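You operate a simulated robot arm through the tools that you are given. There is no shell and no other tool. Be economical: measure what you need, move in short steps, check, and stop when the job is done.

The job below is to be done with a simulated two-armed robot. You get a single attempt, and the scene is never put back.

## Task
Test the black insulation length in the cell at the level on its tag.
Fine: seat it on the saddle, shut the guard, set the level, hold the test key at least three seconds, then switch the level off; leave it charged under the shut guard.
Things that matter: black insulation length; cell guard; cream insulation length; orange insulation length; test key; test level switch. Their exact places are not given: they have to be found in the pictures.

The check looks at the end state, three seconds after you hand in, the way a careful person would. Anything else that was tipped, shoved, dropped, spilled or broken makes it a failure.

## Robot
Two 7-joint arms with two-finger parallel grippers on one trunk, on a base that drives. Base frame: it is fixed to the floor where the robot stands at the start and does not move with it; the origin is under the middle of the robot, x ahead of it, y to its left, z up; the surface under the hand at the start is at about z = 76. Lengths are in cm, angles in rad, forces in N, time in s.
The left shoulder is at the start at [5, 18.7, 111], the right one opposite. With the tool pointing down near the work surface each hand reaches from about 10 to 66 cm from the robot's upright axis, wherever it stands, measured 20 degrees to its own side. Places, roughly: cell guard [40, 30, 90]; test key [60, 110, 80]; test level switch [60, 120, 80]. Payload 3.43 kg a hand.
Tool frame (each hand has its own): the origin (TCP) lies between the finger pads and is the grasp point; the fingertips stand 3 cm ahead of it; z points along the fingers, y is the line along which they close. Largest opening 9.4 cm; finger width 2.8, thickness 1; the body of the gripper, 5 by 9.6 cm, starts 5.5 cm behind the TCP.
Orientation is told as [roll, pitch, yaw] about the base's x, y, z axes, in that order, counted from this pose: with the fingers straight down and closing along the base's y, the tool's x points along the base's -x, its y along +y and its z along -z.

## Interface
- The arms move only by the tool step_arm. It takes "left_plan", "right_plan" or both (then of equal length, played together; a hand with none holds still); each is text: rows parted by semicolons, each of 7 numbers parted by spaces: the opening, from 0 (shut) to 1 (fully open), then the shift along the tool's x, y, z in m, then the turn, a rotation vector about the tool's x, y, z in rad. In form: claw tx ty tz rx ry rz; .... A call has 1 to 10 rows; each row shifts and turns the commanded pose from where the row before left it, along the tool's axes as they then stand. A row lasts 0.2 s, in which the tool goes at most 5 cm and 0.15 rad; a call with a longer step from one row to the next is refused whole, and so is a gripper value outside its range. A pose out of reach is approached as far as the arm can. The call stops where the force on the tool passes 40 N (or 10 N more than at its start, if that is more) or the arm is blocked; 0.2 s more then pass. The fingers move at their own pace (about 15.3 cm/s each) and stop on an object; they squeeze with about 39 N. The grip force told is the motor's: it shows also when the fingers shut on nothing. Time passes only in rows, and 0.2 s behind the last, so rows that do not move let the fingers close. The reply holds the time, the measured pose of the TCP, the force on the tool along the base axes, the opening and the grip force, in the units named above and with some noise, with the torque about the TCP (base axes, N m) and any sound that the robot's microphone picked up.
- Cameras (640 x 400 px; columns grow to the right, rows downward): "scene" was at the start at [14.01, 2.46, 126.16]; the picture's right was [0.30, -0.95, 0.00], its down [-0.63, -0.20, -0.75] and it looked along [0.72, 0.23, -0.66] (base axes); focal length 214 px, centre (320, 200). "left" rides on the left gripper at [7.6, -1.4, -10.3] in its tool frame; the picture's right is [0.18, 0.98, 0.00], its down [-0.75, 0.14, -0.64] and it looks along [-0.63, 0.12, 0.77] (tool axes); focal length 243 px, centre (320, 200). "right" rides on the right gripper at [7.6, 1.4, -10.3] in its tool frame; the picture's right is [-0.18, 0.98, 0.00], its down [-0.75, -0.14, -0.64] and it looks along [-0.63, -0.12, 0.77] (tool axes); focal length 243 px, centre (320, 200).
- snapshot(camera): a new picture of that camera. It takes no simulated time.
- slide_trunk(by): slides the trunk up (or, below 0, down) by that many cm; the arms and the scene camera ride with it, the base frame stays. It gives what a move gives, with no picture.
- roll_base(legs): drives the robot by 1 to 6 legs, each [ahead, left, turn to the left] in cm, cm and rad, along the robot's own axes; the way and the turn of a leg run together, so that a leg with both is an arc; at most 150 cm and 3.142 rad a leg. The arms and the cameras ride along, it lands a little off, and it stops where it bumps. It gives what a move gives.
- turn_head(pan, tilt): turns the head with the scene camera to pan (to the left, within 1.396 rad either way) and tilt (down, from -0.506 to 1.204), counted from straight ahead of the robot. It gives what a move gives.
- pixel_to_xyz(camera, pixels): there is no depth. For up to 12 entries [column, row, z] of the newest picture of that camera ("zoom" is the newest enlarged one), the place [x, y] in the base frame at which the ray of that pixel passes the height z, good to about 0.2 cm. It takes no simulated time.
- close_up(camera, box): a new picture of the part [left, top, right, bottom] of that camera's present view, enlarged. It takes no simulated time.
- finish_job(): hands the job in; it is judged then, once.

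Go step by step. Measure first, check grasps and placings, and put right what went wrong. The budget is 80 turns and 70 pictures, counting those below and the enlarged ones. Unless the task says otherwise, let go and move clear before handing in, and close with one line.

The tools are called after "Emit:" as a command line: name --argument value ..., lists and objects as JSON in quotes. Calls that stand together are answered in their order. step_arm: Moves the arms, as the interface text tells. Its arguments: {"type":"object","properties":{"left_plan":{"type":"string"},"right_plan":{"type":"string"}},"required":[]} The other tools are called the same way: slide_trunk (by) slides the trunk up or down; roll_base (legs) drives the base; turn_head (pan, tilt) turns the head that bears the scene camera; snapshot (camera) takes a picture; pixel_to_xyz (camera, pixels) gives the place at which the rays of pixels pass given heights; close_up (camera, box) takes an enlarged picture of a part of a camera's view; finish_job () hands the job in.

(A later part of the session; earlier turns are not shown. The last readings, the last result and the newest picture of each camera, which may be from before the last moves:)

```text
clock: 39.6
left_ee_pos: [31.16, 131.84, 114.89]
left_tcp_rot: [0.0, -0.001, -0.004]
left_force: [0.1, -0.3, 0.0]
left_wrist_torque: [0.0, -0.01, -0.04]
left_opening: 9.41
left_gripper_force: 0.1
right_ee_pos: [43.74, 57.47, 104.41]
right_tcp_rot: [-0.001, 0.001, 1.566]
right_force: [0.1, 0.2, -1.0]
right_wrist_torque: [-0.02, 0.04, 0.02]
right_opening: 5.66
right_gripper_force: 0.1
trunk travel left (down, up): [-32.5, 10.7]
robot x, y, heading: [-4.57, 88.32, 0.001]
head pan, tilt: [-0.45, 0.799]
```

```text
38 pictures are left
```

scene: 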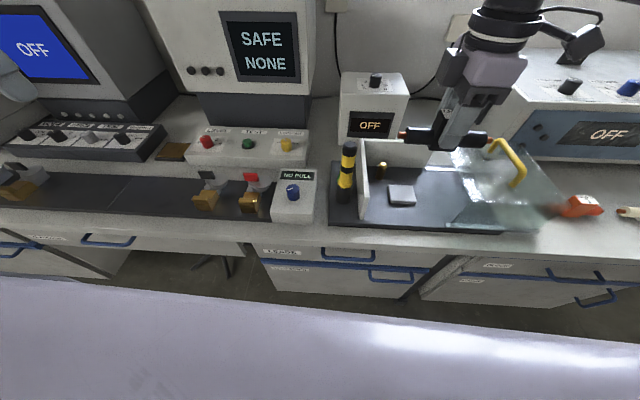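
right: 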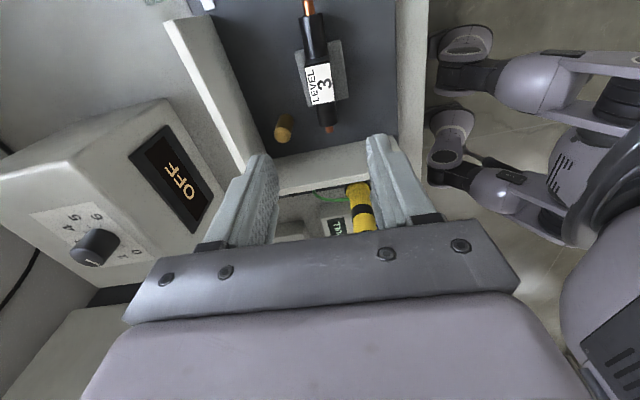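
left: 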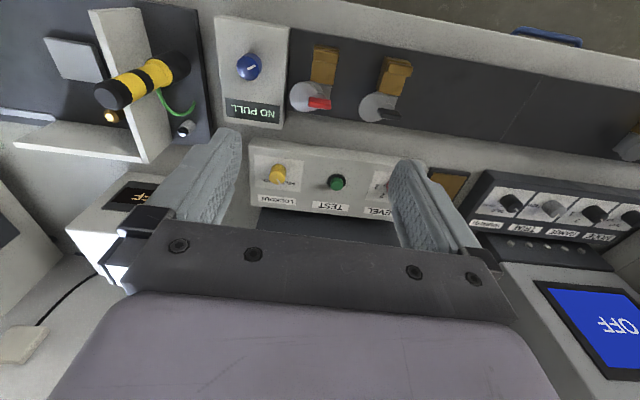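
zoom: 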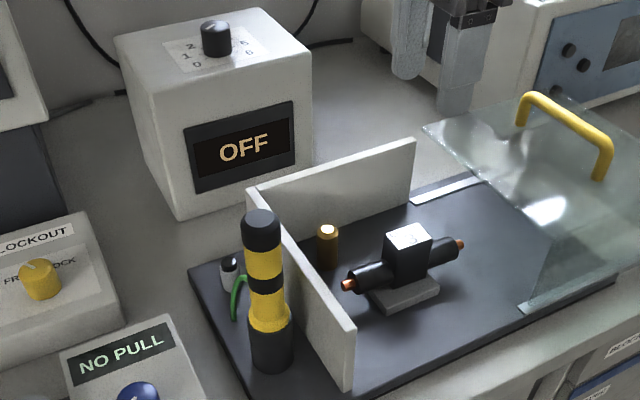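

The length sits squarely on the saddle and is level. Next is the guard: I'll turn the right hand back so it closes along y, and drive right to bring the handle into reach.

Emit:
step_arm --right_plan "1 0 0 -0.01 0 0 -0.15; 1 0 0 0 0 0 -0.15; 1 0 0 0 0 0 -0.15; 1 0 0 0 0 0 -0.15; 1 0 0 0 0 0 -0.15; 1 0 0 0 0 0 -0.15; 1 0 0 0 0 0 -0.15; 1 0 0 0 0 0 -0.15; 1 0 0 0 0 0 -0.15; 1 0 0 0 0 0 -0.15"

Emit:
roll_base --legs '[[0, -18, 0]]'

Emit:
snapshot --camera "right"

Emit:
snapshot --camera "scene"

```text
clock: 41.8
left_ee_pos: [31.22, 131.78, 114.82]
left_tcp_rot: [-0.001, -0.002, -0.002]
left_force: [0.3, 0.2, 0.6]
left_wrist_torque: [0.01, 0.01, -0.02]
left_opening: 9.4
left_gripper_force: 0.0
right_ee_pos: [43.54, 57.54, 105.39]
right_tcp_rot: [0.001, 0.002, 3.069]
right_force: [0.5, 0.2, -0.6]
right_wrist_torque: [-0.01, -0.02, 0.0]
right_opening: 9.43
right_gripper_force: 0.1
trunk travel left (down, up): [-32.5, 10.7]
robot x, y, heading: [-4.08, 88.22, 0.002]
head pan, tilt: [-0.45, 0.799]
```

```text
clock: 44.0
left_ee_pos: [31.26, 113.55, 114.75]
left_tcp_rot: [0.001, -0.003, -0.004]
left_force: [-0.1, 0.4, 0.6]
left_wrist_torque: [0.01, -0.02, -0.01]
left_opening: 9.42
left_gripper_force: 0.1
right_ee_pos: [43.47, 39.31, 105.31]
right_tcp_rot: [0.002, 0.001, 3.061]
right_force: [1.0, -0.4, 1.1]
right_wrist_torque: [0.01, 0.01, -0.05]
right_opening: 9.43
right_gripper_force: 0.0
trunk travel left (down, up): [-32.5, 10.7]
robot x, y, heading: [-4.8, 70.36, -0.006]
head pan, tilt: [-0.45, 0.799]
```

```text
37 pictures are left
```

right: 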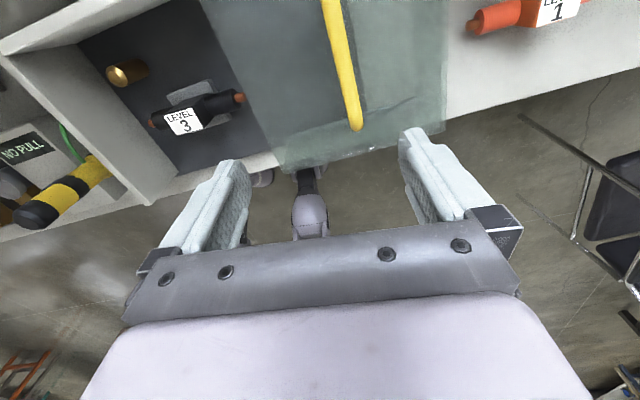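

```text
36 pictures are left
```

scene: 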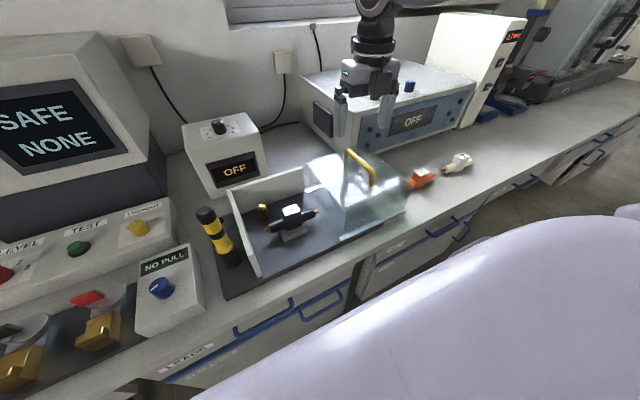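

The handle shows in the right camera from (355,125) to (331,0), and in the scene from (349,152) to (373,178). I'll triangulate it.

Emit:
pixel_to_xyz --camera "right" --pixels '[[355, 122, 90], [355, 122, 93], [344, 60, 90], [344, 60, 93], [331, 2, 93], [331, 2, 90], [250, 150, 88], [444, 120, 88]]'

Emit:
pixel_to_xyz --camera "scene" --pixels '[[373, 176, 90], [373, 176, 93], [361, 164, 90], [361, 164, 93], [349, 152, 90], [349, 152, 93]]'

Emit:
close_up --camera "scene" --box '[200, 130, 440, 280]'

```text
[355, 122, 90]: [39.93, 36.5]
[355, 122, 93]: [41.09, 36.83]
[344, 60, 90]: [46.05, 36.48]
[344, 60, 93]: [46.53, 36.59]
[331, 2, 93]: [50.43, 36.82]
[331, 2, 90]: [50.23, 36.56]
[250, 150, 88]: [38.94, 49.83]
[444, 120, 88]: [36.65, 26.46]
```

```text
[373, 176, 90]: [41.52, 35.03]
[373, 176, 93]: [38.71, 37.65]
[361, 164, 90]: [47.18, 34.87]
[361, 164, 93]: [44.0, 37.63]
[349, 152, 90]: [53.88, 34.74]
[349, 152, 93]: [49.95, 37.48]
```

```text
2.67 times, centred on (320, 205) of scene
```

zoom: 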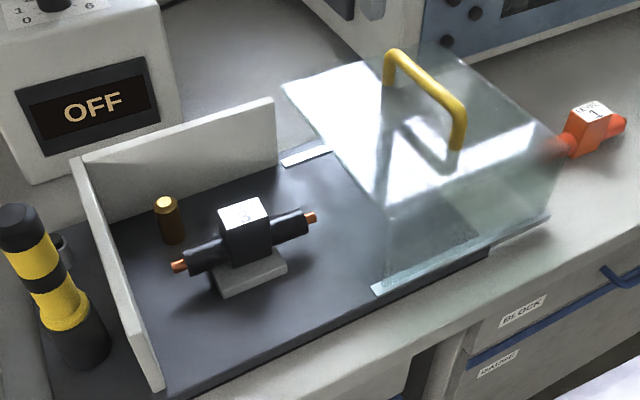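

The handle bar is at about y 36.6, z 92, x 40–51. I'll move over it, go down to z≈92.3 and close.

Emit:
step_arm --right_plan "1 0.018 0.027 0.02 0 0 0; 1 0 0 0.04 0 0 0; 1 0 0 0.04 0 0 0; 1 0 0 0.03 0 0 0; 1 0 0 0 0 0 0; 0.2 0 0 0 0 0 0; 0 0 0 0 0 0 0; 0 0 0 0 0 0 0; 0 0 0 0 0 0 0"

Emit:
close_up --camera "scene" --box '[240, 80, 480, 230]'

```text
clock: 46.0
left_ee_pos: [31.22, 113.65, 114.81]
left_tcp_rot: [-0.001, -0.001, -0.005]
left_force: [0.5, -0.8, 0.5]
left_wrist_torque: [-0.01, -0.02, 0.01]
left_opening: 9.41
left_gripper_force: 0.0
right_ee_pos: [45.07, 36.37, 92.2]
right_tcp_rot: [0.002, 0.002, 3.062]
right_force: [-0.5, -0.2, 0.1]
right_wrist_torque: [0.06, -0.44, 1.04]
right_opening: 2.03
right_gripper_force: 39.1
trunk travel left (down, up): [-32.5, 10.7]
robot x, y, heading: [-4.4, 69.78, -0.004]
head pan, tilt: [-0.45, 0.799]
```

```text
2.67 times, centred on (360, 155) of scene
```

zoom: 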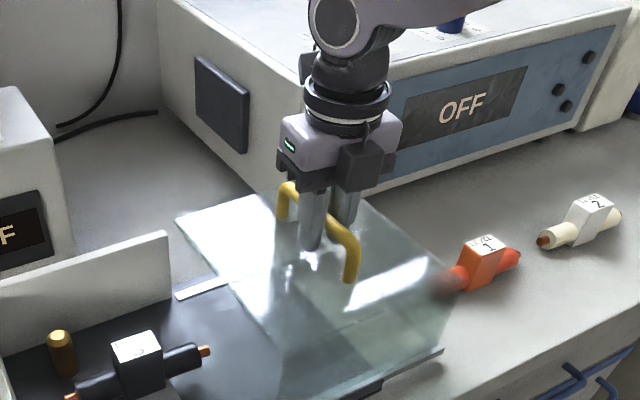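

The handle is gripped at 2.0 cm. I'll square the yaw and slide the guard 12 cm towards +y.

Emit:
step_arm --right_plan "0 0 0 0 0 0 -0.07; 0 0 0 0 0 0 0; 0 0 -0.015 0 0 0 0; 0 0 -0.02 0 0 0 0; 0 0 -0.02 0 0 0 0; 0 0 -0.02 0 0 0 0; 0 0 -0.02 0 0 0 0; 0 0 -0.025 0 0 0 0; 0 0 0 0 0 0 0"

Emit:
close_up --camera "scene" --box '[200, 100, 440, 250]'

```text
clock: 48.0
left_ee_pos: [31.29, 113.64, 114.91]
left_tcp_rot: [0.0, -0.002, -0.004]
left_force: [0.7, 0.3, -0.2]
left_wrist_torque: [0.0, 0.02, -0.03]
left_opening: 9.4
left_gripper_force: 0.0
right_ee_pos: [44.65, 48.15, 92.27]
right_tcp_rot: [0.002, -0.002, 3.132]
right_force: [-17.7, -1.1, -0.9]
right_wrist_torque: [0.0, 0.61, 0.86]
right_opening: 1.86
right_gripper_force: 38.7
right hand out of reach, approached as far as the arm can: row 8
trunk travel left (down, up): [-32.5, 10.7]
robot x, y, heading: [-4.47, 70.24, -0.006]
head pan, tilt: [-0.45, 0.799]
```

```text
2.67 times, centred on (320, 175) of scene
```

zoom: 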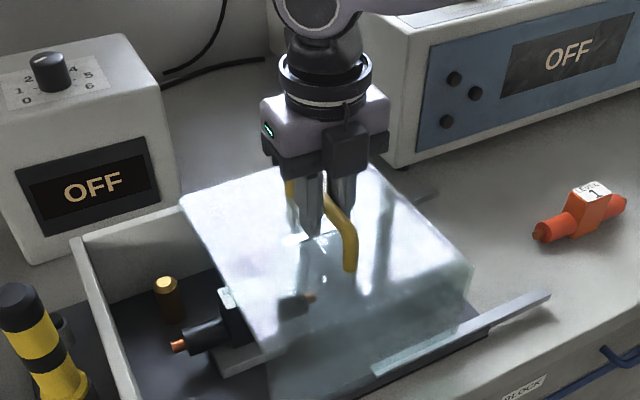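

The guard slid about 12 cm and clears the length, but the arm has reached its limit. I'll release, lift, drive left 14 cm and regrip.

Emit:
step_arm --right_plan "1 0 0 0 0 0 0; 1 0 0 0 0 0 0; 1 0 0 0 0 0 0; 1 0 0 -0.04 0 0 0; 1 0 0 -0.03 0 0 0; 1 0 0 0 0 0 0"

Emit:
roll_base --legs '[[0, 15, 0]]'

Emit:
step_arm --right_plan "1 0 0.05 0 0 0 0; 1 0 0.05 0 0 0 0; 1 0 0.045 0 0 0 0; 1 0 0 0 0 0 0"

Emit:
snapshot --camera "right"

Emit:
close_up --camera "scene" --box '[220, 80, 460, 230]'

```text
clock: 49.4
left_ee_pos: [31.28, 113.68, 114.85]
left_tcp_rot: [0.0, -0.004, -0.004]
left_force: [0.6, -0.1, -0.1]
left_wrist_torque: [-0.05, -0.03, -0.01]
left_opening: 9.42
left_gripper_force: 0.0
right_ee_pos: [44.82, 48.06, 99.5]
right_tcp_rot: [0.002, 0.002, 3.13]
right_force: [0.8, -0.7, -0.3]
right_wrist_torque: [0.02, 0.03, 0.02]
right_opening: 9.41
right_gripper_force: 0.1
trunk travel left (down, up): [-32.5, 10.7]
robot x, y, heading: [-4.53, 70.41, -0.005]
head pan, tilt: [-0.45, 0.799]
```

```text
clock: 51.4
left_ee_pos: [31.21, 128.69, 114.76]
left_tcp_rot: [0.0, -0.001, -0.002]
left_force: [0.0, -0.1, -0.3]
left_wrist_torque: [-0.02, 0.02, 0.03]
left_opening: 9.41
left_gripper_force: 0.1
right_ee_pos: [45.03, 63.23, 99.59]
right_tcp_rot: [0.002, 0.002, 3.136]
right_force: [-0.1, -0.2, 0.2]
right_wrist_torque: [-0.03, -0.01, -0.02]
right_opening: 9.39
right_gripper_force: 0.0
trunk travel left (down, up): [-32.5, 10.7]
robot x, y, heading: [-4.43, 84.79, -0.003]
head pan, tilt: [-0.45, 0.799]
```

```text
clock: 52.4
left_ee_pos: [31.09, 128.73, 114.87]
left_tcp_rot: [-0.001, -0.001, -0.001]
left_force: [0.6, 1.0, 0.4]
left_wrist_torque: [0.03, -0.02, -0.01]
left_opening: 9.39
left_gripper_force: 0.1
right_ee_pos: [44.78, 48.97, 99.6]
right_tcp_rot: [0.001, 0.002, 3.134]
right_force: [-0.3, -0.4, 0.5]
right_wrist_torque: [-0.01, 0.02, 0.01]
right_opening: 9.39
right_gripper_force: 0.1
trunk travel left (down, up): [-32.5, 10.7]
robot x, y, heading: [-4.64, 84.92, -0.005]
head pan, tilt: [-0.45, 0.799]
```

```text
32 pictures are left
```

right: 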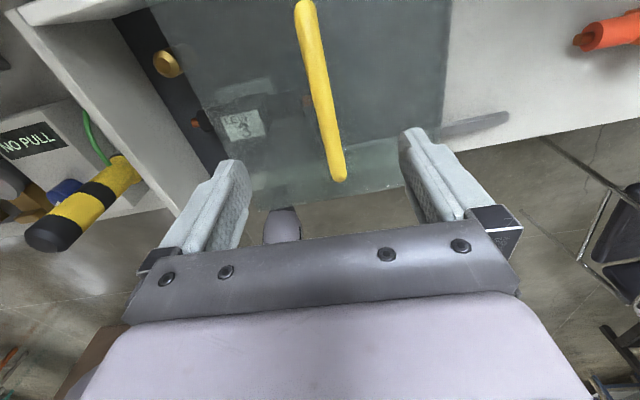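

```text
2.67 times, centred on (340, 155) of scene
```

zoom: 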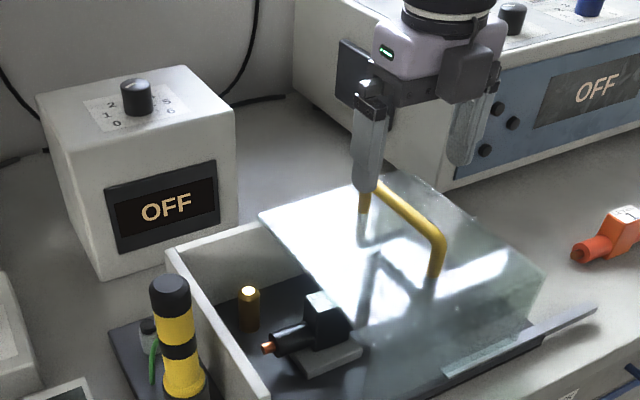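

The handle bar in the right view runs from (339,172) to (306,10). I'll check its y against the hand's 49.0.

Emit:
pixel_to_xyz --camera "right" --pixels '[[339, 172, 92], [322, 90, 92], [306, 10, 92]]'

```text
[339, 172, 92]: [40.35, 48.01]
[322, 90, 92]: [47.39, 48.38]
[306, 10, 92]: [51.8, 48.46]
```

The handle is at y 48.2. I'll regrip and slide the guard 7 cm further.

Emit:
step_arm --right_plan "1 0 0.007 0.036 0 0 0; 1 0 0 0.037 0 0 0; 1 0 0 0 0 0 0; 0 0 0 0 0 0 0; 0 0 0 0 0 0 0; 0 0 0 0 0 0 0"

Emit:
step_arm --right_plan "0 0 -0.015 0 0 0 0; 0 0 -0.02 0 0 0 0; 0 0 -0.02 0 0 0 0; 0 0 -0.015 0 0 0 0; 0 0 0 0 0 0 0"

Emit:
close_up --camera "scene" --box '[220, 100, 460, 250]'

```text
clock: 53.8
left_ee_pos: [31.19, 128.73, 114.96]
left_tcp_rot: [0.001, -0.002, -0.002]
left_force: [-0.1, -0.5, -0.4]
left_wrist_torque: [-0.01, 0.0, -0.01]
left_opening: 9.4
left_gripper_force: 0.0
right_ee_pos: [44.64, 48.11, 92.35]
right_tcp_rot: [0.003, 0.003, 3.137]
right_force: [0.1, 0.1, 0.0]
right_wrist_torque: [0.01, -0.25, 0.98]
right_opening: 1.86
right_gripper_force: 38.9
trunk travel left (down, up): [-32.5, 10.7]
robot x, y, heading: [-4.13, 85.06, -0.002]
head pan, tilt: [-0.45, 0.799]
```

```text
clock: 55.0
left_ee_pos: [30.94, 128.68, 114.9]
left_tcp_rot: [0.0, -0.003, -0.002]
left_force: [-1.1, 0.2, -0.6]
left_wrist_torque: [0.0, 0.01, -0.01]
left_opening: 9.38
left_gripper_force: 0.0
right_ee_pos: [44.45, 55.11, 92.33]
right_tcp_rot: [0.001, -0.003, 3.135]
right_force: [-24.8, -0.9, 3.8]
right_wrist_torque: [0.02, 0.03, 0.89]
right_opening: 1.88
right_gripper_force: 38.9
trunk travel left (down, up): [-32.5, 10.7]
robot x, y, heading: [-4.49, 84.64, -0.005]
head pan, tilt: [-0.45, 0.799]
```

```text
2.67 times, centred on (340, 175) of scene
```

zoom: 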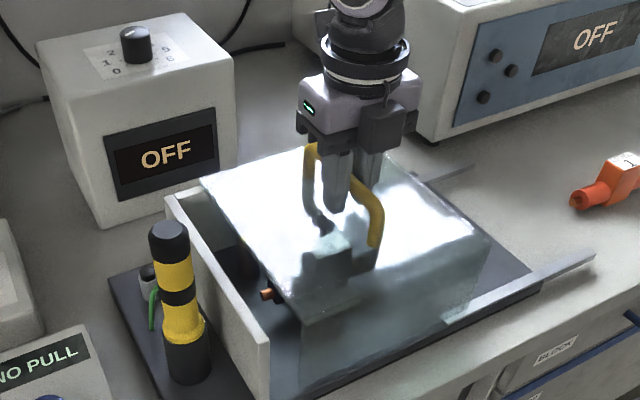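

A gap of about 2–3 cm to the left wall remains. I'll ease the x strain and continue in small steps.

Emit:
step_arm --right_plan "0 -0.003 -0.004 0 0 0 0; 0 0 -0.006 0 0 0 0; 0 0 -0.006 0 0 0 0; 0 0 -0.004 0 0 0 0; 0 0 0 0 0 0 0"

Emit:
close_up --camera "scene" --box '[220, 100, 460, 250]'

```text
clock: 56.1
left_ee_pos: [31.14, 128.76, 114.9]
left_tcp_rot: [-0.001, -0.003, -0.002]
left_force: [-0.6, -0.7, 0.1]
left_wrist_torque: [0.0, 0.01, 0.02]
left_opening: 9.4
left_gripper_force: 0.0
right_ee_pos: [44.44, 57.1, 92.33]
right_tcp_rot: [0.001, -0.001, 3.136]
right_force: [-16.5, -1.9, 0.9]
right_wrist_torque: [-0.02, 0.31, 0.9]
right_opening: 1.89
right_gripper_force: 39.1
trunk travel left (down, up): [-32.5, 10.7]
robot x, y, heading: [-4.46, 85.06, 0.0]
head pan, tilt: [-0.45, 0.799]
```

```text
2.67 times, centred on (340, 175) of scene
```

zoom: 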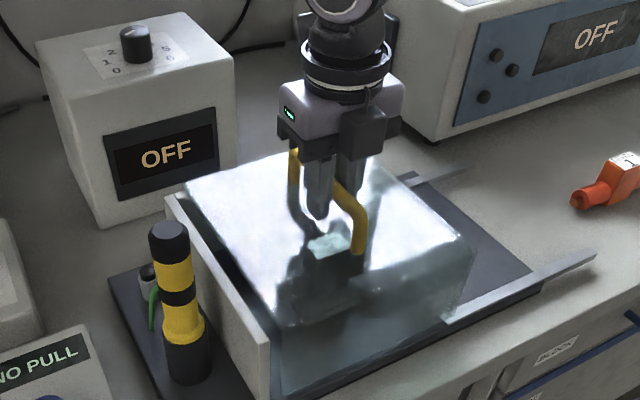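

There's still a small gap and no contact force in y. I'll continue until it stops.

Emit:
step_arm --right_plan "0 -0.002 -0.004 0 0 0 0; 0 0 -0.004 0 0 0 0; 0 0 -0.004 0 0 0 0; 0 0 -0.004 0 0 0 0; 0 0 -0.003 0 0 0 0; 0 0 0 0 0 0 0"

Emit:
close_up --camera "scene" --box '[220, 100, 460, 250]'

```text
clock: 57.3
left_ee_pos: [31.19, 128.58, 114.76]
left_tcp_rot: [0.0, -0.004, -0.003]
left_force: [-0.1, 0.6, 0.0]
left_wrist_torque: [-0.01, -0.05, 0.01]
left_opening: 9.38
left_gripper_force: 0.0
right_ee_pos: [44.34, 57.8, 92.3]
right_tcp_rot: [0.017, 0.004, 3.127]
right_force: [-4.7, -11.1, 6.3]
right_wrist_torque: [-0.17, -0.26, 0.98]
right_opening: 1.86
right_gripper_force: 39.2
trunk travel left (down, up): [-32.5, 10.7]
robot x, y, heading: [-5.24, 85.03, -0.006]
head pan, tilt: [-0.45, 0.799]
stopped in row 5 (right hand): the force on the tool passed its limit at 43 N (the readings are from after the stop); the commanded pose is now the measured one
```

```text
2.67 times, centred on (340, 175) of scene
```

zoom: 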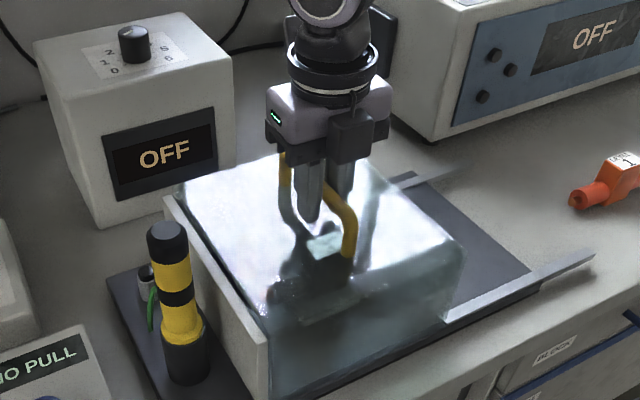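

The guard hit its stop at y 57.8, tight to the left wall. I'll release, lift clear, then move the base forward-left so the left hand can reach the panel.

Emit:
step_arm --right_plan "0.5 0 0 0 0 0 0; 1 0 0 0 0 0 0; 1 0 0 0 0 0 0; 1 0 0 -0.03 0 0 0; 1 0 0 -0.04 0 0 0; 1 0 0 -0.045 0 0 0; 1 0 0 -0.03 0 0 0"

Emit:
roll_base --legs '[[4, 6, 0]]'

Emit:
turn_head --pan 0.3 --tilt 0.75

Emit:
snapshot --camera "scene"

Emit:
snapshot --camera "left"

```text
clock: 58.9
left_ee_pos: [31.23, 128.64, 114.76]
left_tcp_rot: [-0.001, -0.002, -0.003]
left_force: [0.8, 0.3, -1.2]
left_wrist_torque: [0.0, -0.01, 0.01]
left_opening: 9.38
left_gripper_force: 0.0
right_ee_pos: [44.33, 58.53, 106.74]
right_tcp_rot: [0.015, 0.002, 3.128]
right_force: [0.5, 0.3, 0.2]
right_wrist_torque: [0.0, -0.01, 0.0]
right_opening: 9.42
right_gripper_force: 0.1
trunk travel left (down, up): [-32.5, 10.7]
robot x, y, heading: [-4.21, 84.8, -0.002]
head pan, tilt: [-0.45, 0.799]
```

```text
clock: 60.4
left_ee_pos: [34.2, 134.35, 114.9]
left_tcp_rot: [0.001, -0.002, -0.009]
left_force: [-0.3, -0.2, -0.4]
left_wrist_torque: [-0.02, -0.01, 0.0]
left_opening: 9.4
left_gripper_force: 0.0
right_ee_pos: [47.03, 63.97, 106.58]
right_tcp_rot: [0.013, 0.005, 3.125]
right_force: [-0.1, -0.3, 0.9]
right_wrist_torque: [0.0, 0.0, -0.01]
right_opening: 9.41
right_gripper_force: 0.0
trunk travel left (down, up): [-32.5, 10.7]
robot x, y, heading: [-1.86, 90.47, -0.004]
head pan, tilt: [-0.45, 0.799]
stopped in leg 1: the robot was blocked; the commanded pose is now the measured one
```

```text
clock: 61.5
left_ee_pos: [34.2, 134.2, 114.84]
left_tcp_rot: [-0.002, -0.001, -0.009]
left_force: [0.0, -0.1, -0.1]
left_wrist_torque: [-0.02, 0.04, 0.01]
left_opening: 9.42
left_gripper_force: 0.1
right_ee_pos: [47.11, 64.08, 106.8]
right_tcp_rot: [0.011, 0.003, 3.122]
right_force: [-0.2, 0.8, -0.3]
right_wrist_torque: [0.02, 0.01, -0.03]
right_opening: 9.39
right_gripper_force: 0.0
trunk travel left (down, up): [-32.5, 10.7]
robot x, y, heading: [-1.98, 90.75, -0.01]
head pan, tilt: [0.3, 0.75]
```

```text
27 pictures are left
```

scene: 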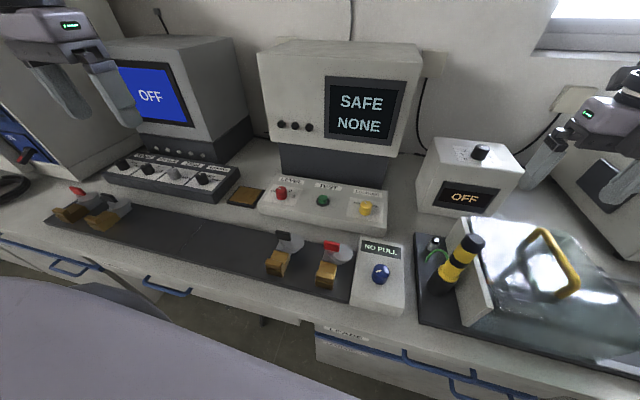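

```text
26 pictures are left
```

left: 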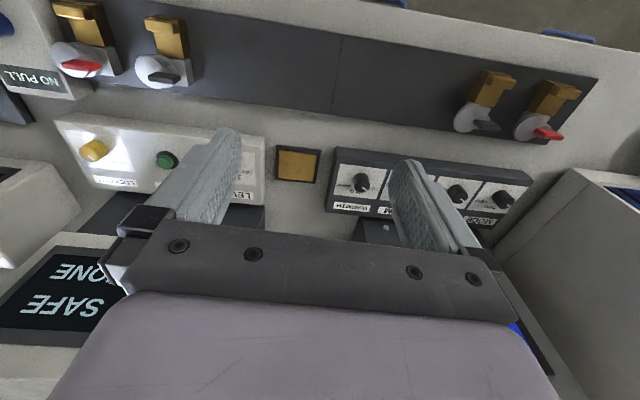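

The base is against the bench at x≈-1.9. I'll take a close look at the panel and measure the knobs.

Emit:
close_up --camera "scene" --box '[250, 165, 400, 235]'

Emit:
pixel_to_xyz --camera "scene" --pixels '[[281, 190, 82], [323, 199, 82], [366, 206, 82], [281, 190, 83.5], [323, 199, 83.5]]'

Emit:
pixel_to_xyz --camera "left" --pixels '[[166, 160, 82], [95, 150, 82], [166, 160, 83.5], [95, 150, 83.5]]'

```text
4.27 times, centred on (325, 200) of scene
```

zoom: 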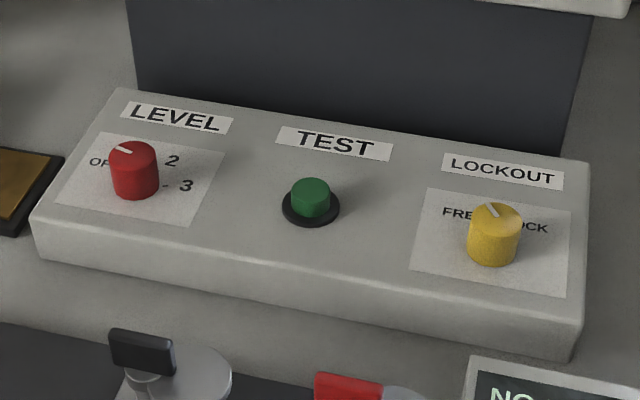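

```text
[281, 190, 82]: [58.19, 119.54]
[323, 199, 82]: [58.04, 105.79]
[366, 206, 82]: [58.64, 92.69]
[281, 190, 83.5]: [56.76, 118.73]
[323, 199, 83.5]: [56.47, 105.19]
```

```text
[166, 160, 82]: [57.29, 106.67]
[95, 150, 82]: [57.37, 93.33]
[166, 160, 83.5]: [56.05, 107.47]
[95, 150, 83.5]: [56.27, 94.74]
```

The pointer on LEVEL is at OFF, with 2 and 3 to the right, and LOCKOUT is at FREE. I'll bring the left hand over to view the LEVEL dial from above.

Emit:
step_arm --left_plan "1 -0.03 -0.038 0.03 0 0 0; 1 -0.03 -0.038 0.03 0 0 0; 1 -0.03 -0.038 0.03 0 0 0; 1 -0.03 -0.038 0.03 0 0 0; 1 0 0 0.02 0 0 0; 1 0 0 0 0 0 0"

Emit:
snapshot --camera "left"

Emit:
close_up --camera "left" --box '[230, 80, 410, 200]'

```text
refused: row 1 steps farther than a row can; nothing moved
```

```text
24 pictures are left
```

left: 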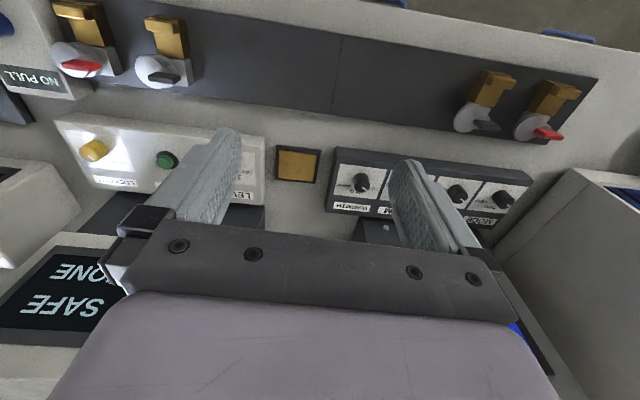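

```text
3.33 times, centred on (320, 140) of left
```

zoom: 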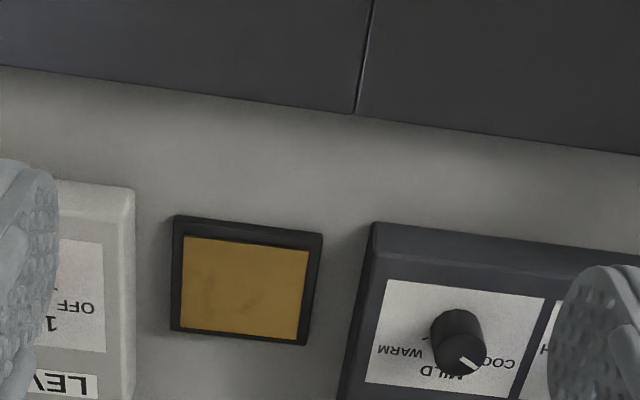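

A row step was too long, so I'll repeat the move with shorter rows.

Emit:
step_arm --left_plan "1 -0.02 -0.025 0.025 0 0 0; 1 -0.02 -0.025 0.025 0 0 0; 1 -0.02 -0.025 0.025 0 0 0; 1 -0.02 -0.025 0.025 0 0 0; 1 -0.02 -0.025 0.025 0 0 0; 1 -0.01 -0.025 0.02 0 0 0; 1 0 0 0 0 0 0"

Emit:
snapshot --camera "left"

```text
clock: 63.0
left_ee_pos: [45.34, 119.24, 100.4]
left_tcp_rot: [0.0, -0.002, -0.009]
left_force: [0.0, -0.2, -0.1]
left_wrist_torque: [0.01, -0.01, 0.0]
left_opening: 9.41
left_gripper_force: 0.0
right_ee_pos: [47.06, 64.04, 106.75]
right_tcp_rot: [0.013, 0.003, 3.12]
right_force: [-0.3, 0.2, -0.5]
right_wrist_torque: [0.0, 0.0, -0.01]
right_opening: 9.42
right_gripper_force: 0.1
trunk travel left (down, up): [-32.5, 10.7]
robot x, y, heading: [-1.22, 90.72, -0.007]
head pan, tilt: [0.3, 0.75]
```

```text
22 pictures are left
```

left: 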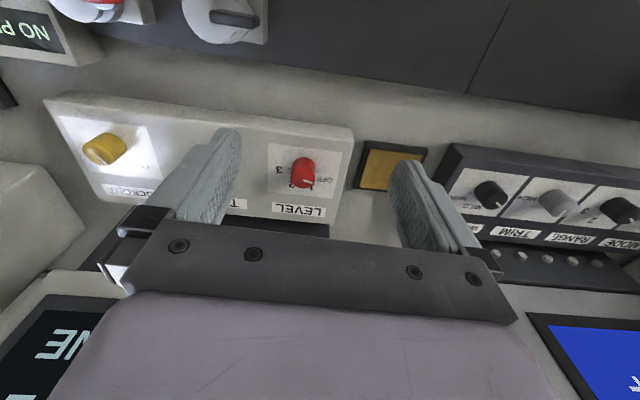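

Emit:
close_up --camera "left" --box '[256, 135, 352, 225]'

Emit:
pixel_to_xyz --camera "left" --pixels '[[303, 166, 84], [303, 166, 81], [304, 180, 83], [279, 170, 80.3], [297, 185, 80.3], [330, 177, 80.3]]'

```text
4.44 times, centred on (304, 180) of left
```

zoom: 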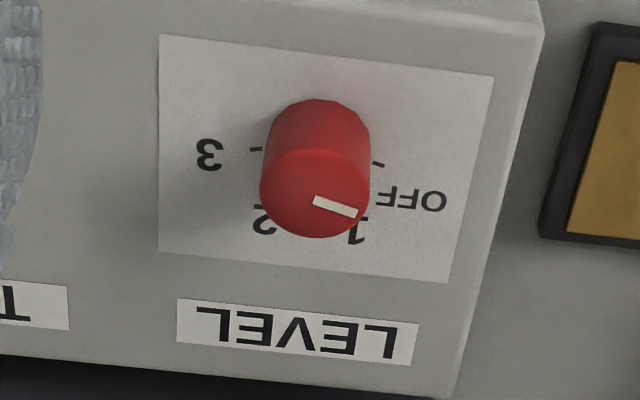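

```text
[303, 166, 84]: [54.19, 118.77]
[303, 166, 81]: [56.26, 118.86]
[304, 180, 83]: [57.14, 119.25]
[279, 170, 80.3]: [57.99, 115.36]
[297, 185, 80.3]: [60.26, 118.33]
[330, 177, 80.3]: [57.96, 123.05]
```

OFF sits to the left, with 1, 2 and 3 clockwise. I'll get the world positions of the ticks and labels to work out the turn angle.

Emit:
pixel_to_xyz --camera "zoom" --pixels '[[412, 200, 80.3], [357, 230, 80.3], [266, 220, 80.3], [210, 155, 80.3], [378, 164, 80.3], [256, 149, 80.3], [317, 200, 83.3], [316, 195, 83.3], [353, 212, 83.3], [318, 203, 83.3], [160, 35, 80.3], [492, 75, 80.3]]'

Emit:
pixel_to_xyz --camera "zoom" --pixels '[[262, 205, 80.3], [358, 222, 80.3], [160, 250, 80.3], [450, 282, 80.3], [318, 203, 82.5], [353, 212, 82.5], [265, 190, 82.5], [370, 190, 82.5], [315, 237, 82.5], [315, 150, 82.5]]'

```text
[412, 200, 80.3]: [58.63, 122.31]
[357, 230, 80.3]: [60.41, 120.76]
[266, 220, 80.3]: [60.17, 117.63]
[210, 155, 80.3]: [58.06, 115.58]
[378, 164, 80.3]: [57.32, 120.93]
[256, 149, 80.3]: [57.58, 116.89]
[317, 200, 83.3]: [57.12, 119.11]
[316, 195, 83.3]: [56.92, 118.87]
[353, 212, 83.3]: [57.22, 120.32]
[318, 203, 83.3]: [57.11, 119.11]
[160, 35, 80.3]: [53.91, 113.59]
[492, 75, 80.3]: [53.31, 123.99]
```

```text
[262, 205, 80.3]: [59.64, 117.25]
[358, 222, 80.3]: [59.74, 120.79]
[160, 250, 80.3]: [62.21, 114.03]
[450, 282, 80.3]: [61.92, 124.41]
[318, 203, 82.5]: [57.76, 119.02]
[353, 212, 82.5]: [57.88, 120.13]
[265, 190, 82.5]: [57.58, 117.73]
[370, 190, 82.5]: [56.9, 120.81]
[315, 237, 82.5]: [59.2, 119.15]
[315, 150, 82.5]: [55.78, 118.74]
```

I estimate OFF at +90°, 1 at +30°, 2 at -30° and 3 at -90° (a clockwise turn of about 180°). Before turning there I need the clearance to the instrument behind the panel.

Emit:
pixel_to_xyz --camera "scene" --pixels '[[330, 152, 86], [330, 152, 90], [330, 152, 94], [335, 176, 80], [335, 186, 80], [257, 50, 110], [418, 75, 110]]'

Emit:
turn_head --pan 0.75 --tilt 0.55

Emit:
snapshot --camera "scene"

```text
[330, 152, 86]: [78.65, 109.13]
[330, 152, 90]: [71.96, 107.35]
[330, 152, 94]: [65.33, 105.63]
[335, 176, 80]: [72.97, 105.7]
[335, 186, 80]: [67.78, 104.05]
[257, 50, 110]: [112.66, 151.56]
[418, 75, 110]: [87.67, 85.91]
```

```text
clock: 64.0
left_ee_pos: [45.36, 119.25, 100.39]
left_tcp_rot: [0.0, -0.003, -0.01]
left_force: [0.0, 0.5, -0.1]
left_wrist_torque: [-0.01, -0.01, 0.01]
left_opening: 9.41
left_gripper_force: 0.0
right_ee_pos: [47.13, 64.01, 106.73]
right_tcp_rot: [0.012, 0.003, 3.121]
right_force: [0.3, 0.2, 0.3]
right_wrist_torque: [-0.04, 0.04, 0.02]
right_opening: 9.42
right_gripper_force: 0.0
trunk travel left (down, up): [-32.5, 10.7]
robot x, y, heading: [-1.46, 90.47, -0.005]
head pan, tilt: [0.75, 0.55]
```

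```text
20 pictures are left
```

scene: 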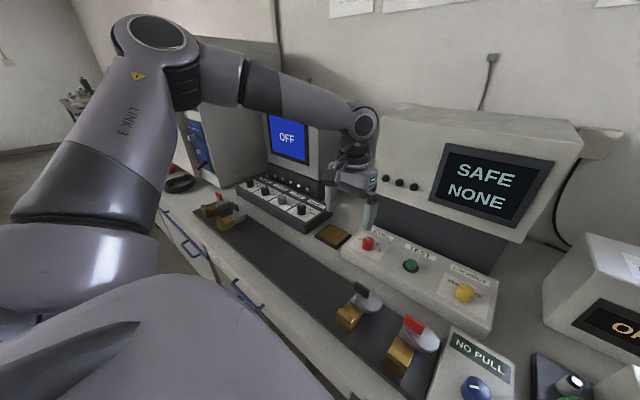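

There's plenty of clearance in front of the instrument. I'll shift the base 7 cm left for reach, then turn the left hand to yaw ≈ +1.5.

Emit:
roll_base --legs '[[-0.6, 0, 0.005], [0, 7, 0]]'

Emit:
step_arm --left_plan "1 0 0 0 0 0 -0.15; 1 0 0 0 0 0 -0.15; 1 0 0 0 0 0 -0.15; 1 0 0 0 0 0 -0.15; 1 0 0 0 0 0 -0.15; 1 0 0 0 0 0 -0.15; 1 0 0 0 0 0 -0.15; 1 0 0 0 0 0 -0.15; 1 0 0 0 0 0 -0.15; 1 0 0 0 0 0 -0.15"

```text
clock: 65.6
left_ee_pos: [44.5, 126.44, 100.36]
left_tcp_rot: [0.001, -0.001, -0.004]
left_force: [-0.5, -0.3, 0.1]
left_wrist_torque: [0.0, -0.01, 0.0]
left_opening: 9.39
left_gripper_force: 0.2
right_ee_pos: [46.57, 71.15, 106.71]
right_tcp_rot: [0.014, 0.004, 3.125]
right_force: [0.0, 0.5, 0.3]
right_wrist_torque: [0.0, -0.01, -0.02]
right_opening: 9.39
right_gripper_force: 0.2
trunk travel left (down, up): [-32.5, 10.7]
robot x, y, heading: [-2.36, 97.52, -0.003]
head pan, tilt: [0.75, 0.55]
```

```text
clock: 67.8
left_ee_pos: [44.56, 126.39, 100.32]
left_tcp_rot: [-0.001, 0.001, 1.497]
left_force: [-0.1, 0.5, 0.4]
left_wrist_torque: [0.04, 0.04, 0.05]
left_opening: 9.4
left_gripper_force: 0.0
right_ee_pos: [46.62, 71.26, 106.82]
right_tcp_rot: [0.012, 0.004, 3.127]
right_force: [-0.1, -0.2, -0.5]
right_wrist_torque: [0.0, 0.01, -0.01]
right_opening: 9.38
right_gripper_force: 0.1
trunk travel left (down, up): [-32.5, 10.7]
robot x, y, heading: [-1.95, 97.75, -0.005]
head pan, tilt: [0.75, 0.55]
```

Yaw is 1.50. I'll move over the knob at (57.4, 119) and down to z≈92.

Emit:
step_arm --left_plan "0.7 0.0161 -0.0334 0.02 0 0 0; 0.7 0.0161 -0.0334 0.02 0 0 0; 0.7 0.0161 -0.0334 0.02 0 0 0; 0.7 0.0161 -0.0334 0.02 0 0 0; 0.7 0 0 0 0 0 0"

Emit:
snapshot --camera "left"

```text
clock: 69.0
left_ee_pos: [51.07, 122.9, 94.46]
left_tcp_rot: [-0.003, 0.001, 1.495]
left_force: [0.0, -1.0, 0.3]
left_wrist_torque: [-0.01, -0.02, -0.04]
left_opening: 6.57
left_gripper_force: 0.0
left hand out of reach, approached as far as the arm can: row 3, 4
right_ee_pos: [46.65, 71.16, 106.65]
right_tcp_rot: [0.011, 0.004, 3.125]
right_force: [0.4, -0.5, 0.2]
right_wrist_torque: [0.01, -0.01, 0.02]
right_opening: 9.36
right_gripper_force: 0.1
trunk travel left (down, up): [-32.5, 10.7]
robot x, y, heading: [-2.3, 97.71, -0.006]
head pan, tilt: [0.75, 0.55]
```

```text
19 pictures are left
```

left: 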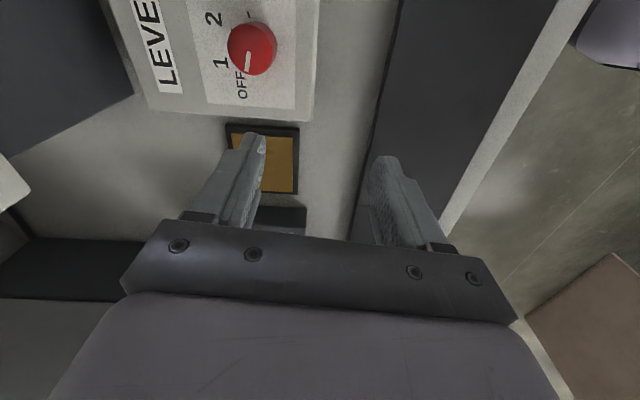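

At yaw 1.5 the arm comes up short. I'll use ratchet turns of about 60° nearer yaw 0 instead: first rotate to yaw ≈0.55, then approach.

Emit:
step_arm --left_plan "0.7 0 0 0 0 0 0.136; 0.7 0 0 0 0 0 0.136; 0.7 0 0 0 0 0 0.136; 0.7 0 0 0 0 0 0.136; 0.7 0 0 0 0 0 0.136; 0.7 0 0 0 0 0 0.136; 0.7 0 0 0 0 0 0.136; 0.7 -0.017 -0.033 0.01 0 0 0; 0.7 -0.017 -0.033 0.01 0 0 0; 0.7 0 0 0 0 0 0"

Emit:
snapshot --camera "left"

```text
clock: 71.2
left_ee_pos: [51.06, 122.88, 94.46]
left_tcp_rot: [-0.001, -0.001, 0.543]
left_force: [0.1, 0.0, -0.6]
left_wrist_torque: [0.01, 0.01, -0.01]
left_opening: 6.58
left_gripper_force: 0.0
left hand out of reach, approached as far as the arm can: row 8, 9
right_ee_pos: [46.59, 71.14, 106.67]
right_tcp_rot: [0.011, 0.005, 3.128]
right_force: [-0.1, 0.2, 0.6]
right_wrist_torque: [0.0, -0.04, 0.0]
right_opening: 9.37
right_gripper_force: 0.1
trunk travel left (down, up): [-32.5, 10.7]
robot x, y, heading: [-1.79, 97.64, 0.001]
head pan, tilt: [0.75, 0.55]
```

```text
18 pictures are left
```

left: 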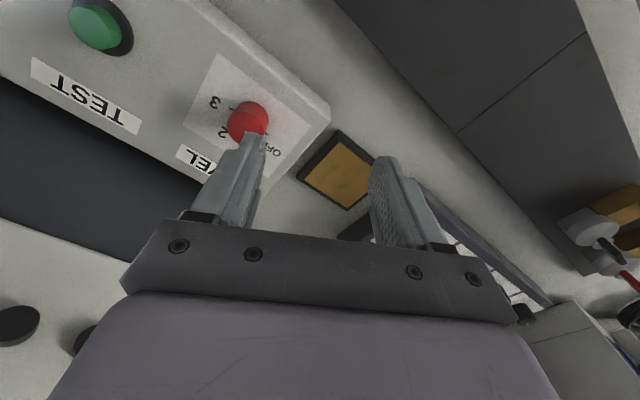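

The hand didn't move at all, so the limit here may come from height. I'll lower it straight down a bit, then try moving forward.

Emit:
step_arm --left_plan "0.7 0 0 0.03 0 0 0; 0.7 0 0 0.03 0 0 0; 0.7 -0.008 -0.016 0 0 0 0; 0.7 -0.008 -0.016 0 0 0 0; 0.7 0 0 0 0 0 0"

```text
clock: 72.4
left_ee_pos: [49.89, 123.73, 89.82]
left_tcp_rot: [-0.003, -0.001, 0.545]
left_force: [0.3, 0.4, -0.4]
left_wrist_torque: [0.0, 0.0, 0.02]
left_opening: 6.58
left_gripper_force: 0.0
left hand out of reach, approached as far as the arm can: row 1, 2, 3, 4
right_ee_pos: [46.59, 71.16, 106.69]
right_tcp_rot: [0.011, 0.003, 3.127]
right_force: [0.0, 0.4, 0.0]
right_wrist_torque: [0.02, 0.03, -0.01]
right_opening: 9.42
right_gripper_force: 0.0
trunk travel left (down, up): [-32.5, 10.7]
robot x, y, heading: [-1.64, 97.73, -0.008]
head pan, tilt: [0.75, 0.55]
```

Going lower makes it worse, so I should lower the trunk. I'll raise both hands first so nothing gets touched, then slide the trunk down 14 cm.

Emit:
step_arm --left_plan "0.7 0 0 -0.04 0 0 0; 0.7 0 0 -0.04 0 0 0; 0.7 0 0 -0.04 0 0 0; 0.7 0 0 -0.03 0 0 0; 0.7 0 0 0 0 0 0" --right_plan "1 -0.01 0 -0.04 0 0 0; 1 -0.01 0 -0.04 0 0 0; 1 -0.01 0 -0.04 0 0 0; 1 0 0 -0.03 0 0 0; 1 0 0 0 0 0 0"

Emit:
slide_trunk --by -14

```text
clock: 73.6
left_ee_pos: [49.7, 123.74, 105.0]
left_tcp_rot: [-0.001, -0.002, 0.541]
left_force: [-0.6, 0.1, -0.5]
left_wrist_torque: [0.0, 0.01, -0.01]
left_opening: 6.57
left_gripper_force: 0.1
right_ee_pos: [43.45, 71.44, 121.86]
right_tcp_rot: [0.012, 0.003, 3.125]
right_force: [-0.4, -0.5, -0.7]
right_wrist_torque: [0.0, 0.01, -0.02]
right_opening: 9.38
right_gripper_force: 0.1
trunk travel left (down, up): [-32.5, 10.7]
robot x, y, heading: [-2.06, 97.64, -0.006]
head pan, tilt: [0.75, 0.55]
```

```text
clock: 75.2
left_ee_pos: [49.73, 123.77, 90.95]
left_tcp_rot: [-0.001, -0.002, 0.542]
left_force: [-0.1, -0.1, 0.0]
left_wrist_torque: [-0.01, -0.02, -0.02]
left_opening: 6.56
left_gripper_force: 0.1
right_ee_pos: [43.58, 71.43, 107.82]
right_tcp_rot: [0.014, 0.005, 3.126]
right_force: [-0.1, -0.7, -0.6]
right_wrist_torque: [0.02, -0.04, -0.01]
right_opening: 9.4
right_gripper_force: 0.1
trunk travel left (down, up): [-18.5, 24.7]
robot x, y, heading: [-2.2, 97.49, -0.004]
head pan, tilt: [0.75, 0.55]
```

Now I'll move the left hand over the knob at z≈91.

Emit:
step_arm --left_plan "0.7 -0.0137 -0.0269 0 0 0 0; 0.7 -0.0137 -0.0269 0 0 0 0; 0.7 -0.0137 -0.0269 0 0 0 0; 0.7 0 0 0 0 0 0"

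Emit:
snapshot --camera "left"

```text
clock: 76.2
left_ee_pos: [51.71, 122.62, 90.42]
left_tcp_rot: [-0.002, -0.002, 0.544]
left_force: [-0.3, 0.1, 0.0]
left_wrist_torque: [-0.01, -0.01, 0.01]
left_opening: 6.57
left_gripper_force: 0.1
left hand out of reach, approached as far as the arm can: row 1, 2, 3
right_ee_pos: [43.58, 71.41, 107.69]
right_tcp_rot: [0.012, 0.004, 3.125]
right_force: [0.1, -0.2, -0.6]
right_wrist_torque: [0.02, -0.01, 0.0]
right_opening: 9.4
right_gripper_force: 0.0
trunk travel left (down, up): [-18.5, 24.7]
robot x, y, heading: [-2.22, 97.84, -0.006]
head pan, tilt: [0.75, 0.55]
```

```text
17 pictures are left
```

left: 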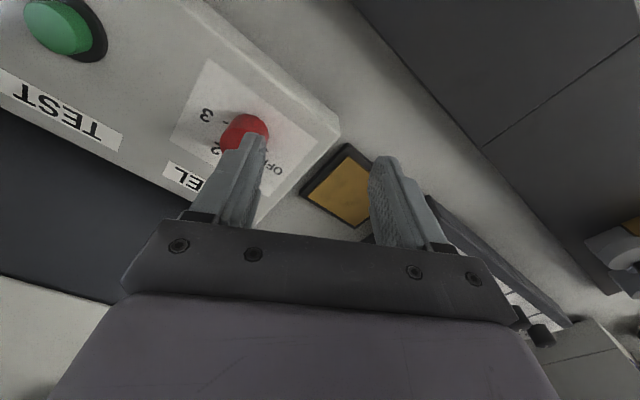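

The left arm stops about 49 cm from its shoulder. Turning the robot right brings that shoulder forward, so I'll pull the hand up and back, back off 4 cm and turn -0.7.

Emit:
step_arm --left_plan "0.7 0.004 0.0325 -0.028 0 0 0; 0.7 0.004 0.0325 -0.028 0 0 0; 0.7 0.004 0.0325 -0.028 0 0 0; 0.7 0.004 0.0325 -0.028 0 0 0; 0.7 0.004 0.0325 -0.028 0 0 0; 0.7 0 0 0 0 0 0"

Emit:
roll_base --legs '[[-5, 0, 0], [0, 0, -0.7]]'

```text
clock: 77.6
left_ee_pos: [41.47, 135.41, 104.22]
left_tcp_rot: [-0.001, 0.0, 0.543]
left_force: [-0.1, 0.0, 0.0]
left_wrist_torque: [-0.03, -0.02, -0.03]
left_opening: 6.58
left_gripper_force: 0.1
right_ee_pos: [43.5, 71.34, 107.75]
right_tcp_rot: [0.012, 0.004, 3.125]
right_force: [0.1, 0.0, -0.2]
right_wrist_torque: [-0.02, 0.02, 0.03]
right_opening: 9.39
right_gripper_force: 0.1
trunk travel left (down, up): [-18.5, 24.7]
robot x, y, heading: [-2.03, 97.52, -0.008]
head pan, tilt: [0.75, 0.55]
```

```text
clock: 80.4
left_ee_pos: [50.29, 99.08, 104.18]
left_tcp_rot: [-0.002, -0.001, -0.144]
left_force: [-0.8, 0.4, -0.3]
left_wrist_torque: [-0.01, 0.01, -0.01]
left_opening: 6.56
left_gripper_force: 0.1
right_ee_pos: [11.29, 48.37, 107.89]
right_tcp_rot: [0.013, 0.003, 2.439]
right_force: [-0.8, -0.1, -0.2]
right_wrist_torque: [0.0, 0.0, 0.03]
right_opening: 9.37
right_gripper_force: 0.1
trunk travel left (down, up): [-18.5, 24.7]
robot x, y, heading: [-7.6, 97.67, -0.694]
head pan, tilt: [0.75, 0.55]
```

The left shoulder is now further forward. I'll sidestep 7.5 cm along the robot's left (+x, +y).

Emit:
roll_base --legs '[[0, 7.5, 0]]'

Emit:
step_arm --left_plan "0.7 0 0.03 0 0 0 -0.14; 0.7 0 0.03 0 0 0 -0.14; 0.7 0 0.03 0 0 0 -0.14; 0.7 0 0.03 0 0 0 -0.14; 0.7 0 0 0 0 0 -0.14; 0.7 0 0 0 0 0 0"

```text
clock: 81.7
left_ee_pos: [55.11, 104.78, 104.25]
left_tcp_rot: [-0.002, -0.003, -0.147]
left_force: [-0.4, 0.3, 1.6]
left_wrist_torque: [0.0, 0.01, -0.01]
left_opening: 6.55
left_gripper_force: 0.0
right_ee_pos: [16.08, 54.21, 107.8]
right_tcp_rot: [0.013, 0.003, 2.44]
right_force: [0.5, 0.1, 0.1]
right_wrist_torque: [0.01, -0.03, -0.01]
right_opening: 9.41
right_gripper_force: 0.0
trunk travel left (down, up): [-18.5, 24.7]
robot x, y, heading: [-2.13, 103.7, -0.692]
head pan, tilt: [0.75, 0.55]
```

```text
clock: 83.1
left_ee_pos: [54.31, 116.55, 104.26]
left_tcp_rot: [-0.001, 0.001, 0.557]
left_force: [0.6, -0.4, -0.9]
left_wrist_torque: [0.01, 0.0, -0.02]
left_opening: 6.59
left_gripper_force: 0.0
right_ee_pos: [16.12, 54.04, 107.74]
right_tcp_rot: [0.013, 0.004, 2.438]
right_force: [-0.4, 0.1, -0.1]
right_wrist_torque: [-0.05, -0.03, 0.02]
right_opening: 9.4
right_gripper_force: 0.0
trunk travel left (down, up): [-18.5, 24.7]
robot x, y, heading: [-2.53, 103.49, -0.69]
head pan, tilt: [0.75, 0.55]
```

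I'm in reach. I'll turn to yaw ≈0.85 for a longer swing and descend over the knob to z≈89.

Emit:
step_arm --left_plan "0.7 -0.0098 0.0011 0.038 0 0 0; 0.7 -0.0098 0.0011 0.038 0 0 0; 0.7 -0.0098 0.0011 0.038 0 0 0; 0.7 -0.0098 0.0011 0.035 0 0 0; 0.7 0 0 0 0 0 -0.15; 0.7 0 0 0 0 0 -0.14; 0.7 0 0 0 0 0 0"

Emit:
snapshot --camera "left"

```text
clock: 84.7
left_ee_pos: [57.43, 119.03, 89.37]
left_tcp_rot: [-0.001, -0.001, 0.845]
left_force: [0.2, 0.3, -0.8]
left_wrist_torque: [-0.01, 0.01, 0.0]
left_opening: 6.59
left_gripper_force: 0.0
right_ee_pos: [16.12, 54.05, 107.78]
right_tcp_rot: [0.01, 0.002, 2.436]
right_force: [-0.2, 0.6, 0.7]
right_wrist_torque: [-0.02, 0.0, 0.01]
right_opening: 9.38
right_gripper_force: 0.0
trunk travel left (down, up): [-18.5, 24.7]
robot x, y, heading: [-2.31, 103.26, -0.694]
head pan, tilt: [0.75, 0.55]
```

```text
16 pictures are left
```

left: 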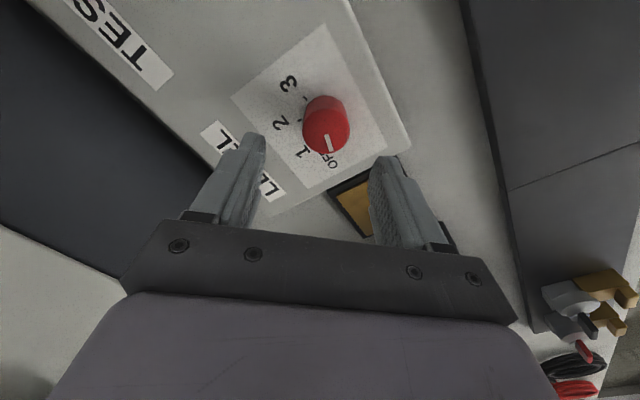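

The dial is clearly visible now, with OFF at (333,158), 1 at (302,153), 2 at (281,122) and 3 at (289,83). I'll check the knob centre and angles.

Emit:
pixel_to_xyz --camera "left" --pixels '[[326, 131, 83], [333, 158, 80.2], [302, 153, 80.2], [281, 122, 80.2], [289, 83, 80.2], [326, 135, 83], [330, 151, 83], [322, 25, 80.2], [231, 98, 80.2], [386, 147, 80.2], [293, 203, 80.2]]'

```text
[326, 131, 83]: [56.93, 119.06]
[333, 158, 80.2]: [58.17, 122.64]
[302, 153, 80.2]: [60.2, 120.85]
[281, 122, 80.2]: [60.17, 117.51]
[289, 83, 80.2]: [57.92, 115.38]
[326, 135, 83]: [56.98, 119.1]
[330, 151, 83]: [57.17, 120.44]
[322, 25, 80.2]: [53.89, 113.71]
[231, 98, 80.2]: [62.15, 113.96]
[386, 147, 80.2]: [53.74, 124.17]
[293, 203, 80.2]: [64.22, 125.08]
```

The knob centre is about (57.0, 119.05), with its labels spread over roughly 150–165°. I'll descend to z≈84 and grip.

Emit:
step_arm --left_plan "0.7 0.0027 0.003 0.027 0 0 0; 0.7 0 0 0.027 0 0 0; 0.7 0 0 0 0 0 0; 0 0 0 0 0 0 0; 0 0 0 0 0 0 0; 0 0 0 0 0 0 0"

```text
clock: 86.1
left_ee_pos: [57.06, 119.18, 83.87]
left_tcp_rot: [0.0, 0.001, 0.845]
left_force: [-7.7, 3.9, -1.2]
left_wrist_torque: [0.11, -0.04, -0.06]
left_opening: 3.42
left_gripper_force: 44.8
right_ee_pos: [16.09, 54.23, 107.81]
right_tcp_rot: [0.012, 0.004, 2.437]
right_force: [0.4, 0.1, 0.6]
right_wrist_torque: [-0.02, -0.02, 0.0]
right_opening: 9.41
right_gripper_force: 0.1
trunk travel left (down, up): [-18.5, 24.7]
robot x, y, heading: [-2.78, 103.35, -0.69]
head pan, tilt: [0.75, 0.55]
```

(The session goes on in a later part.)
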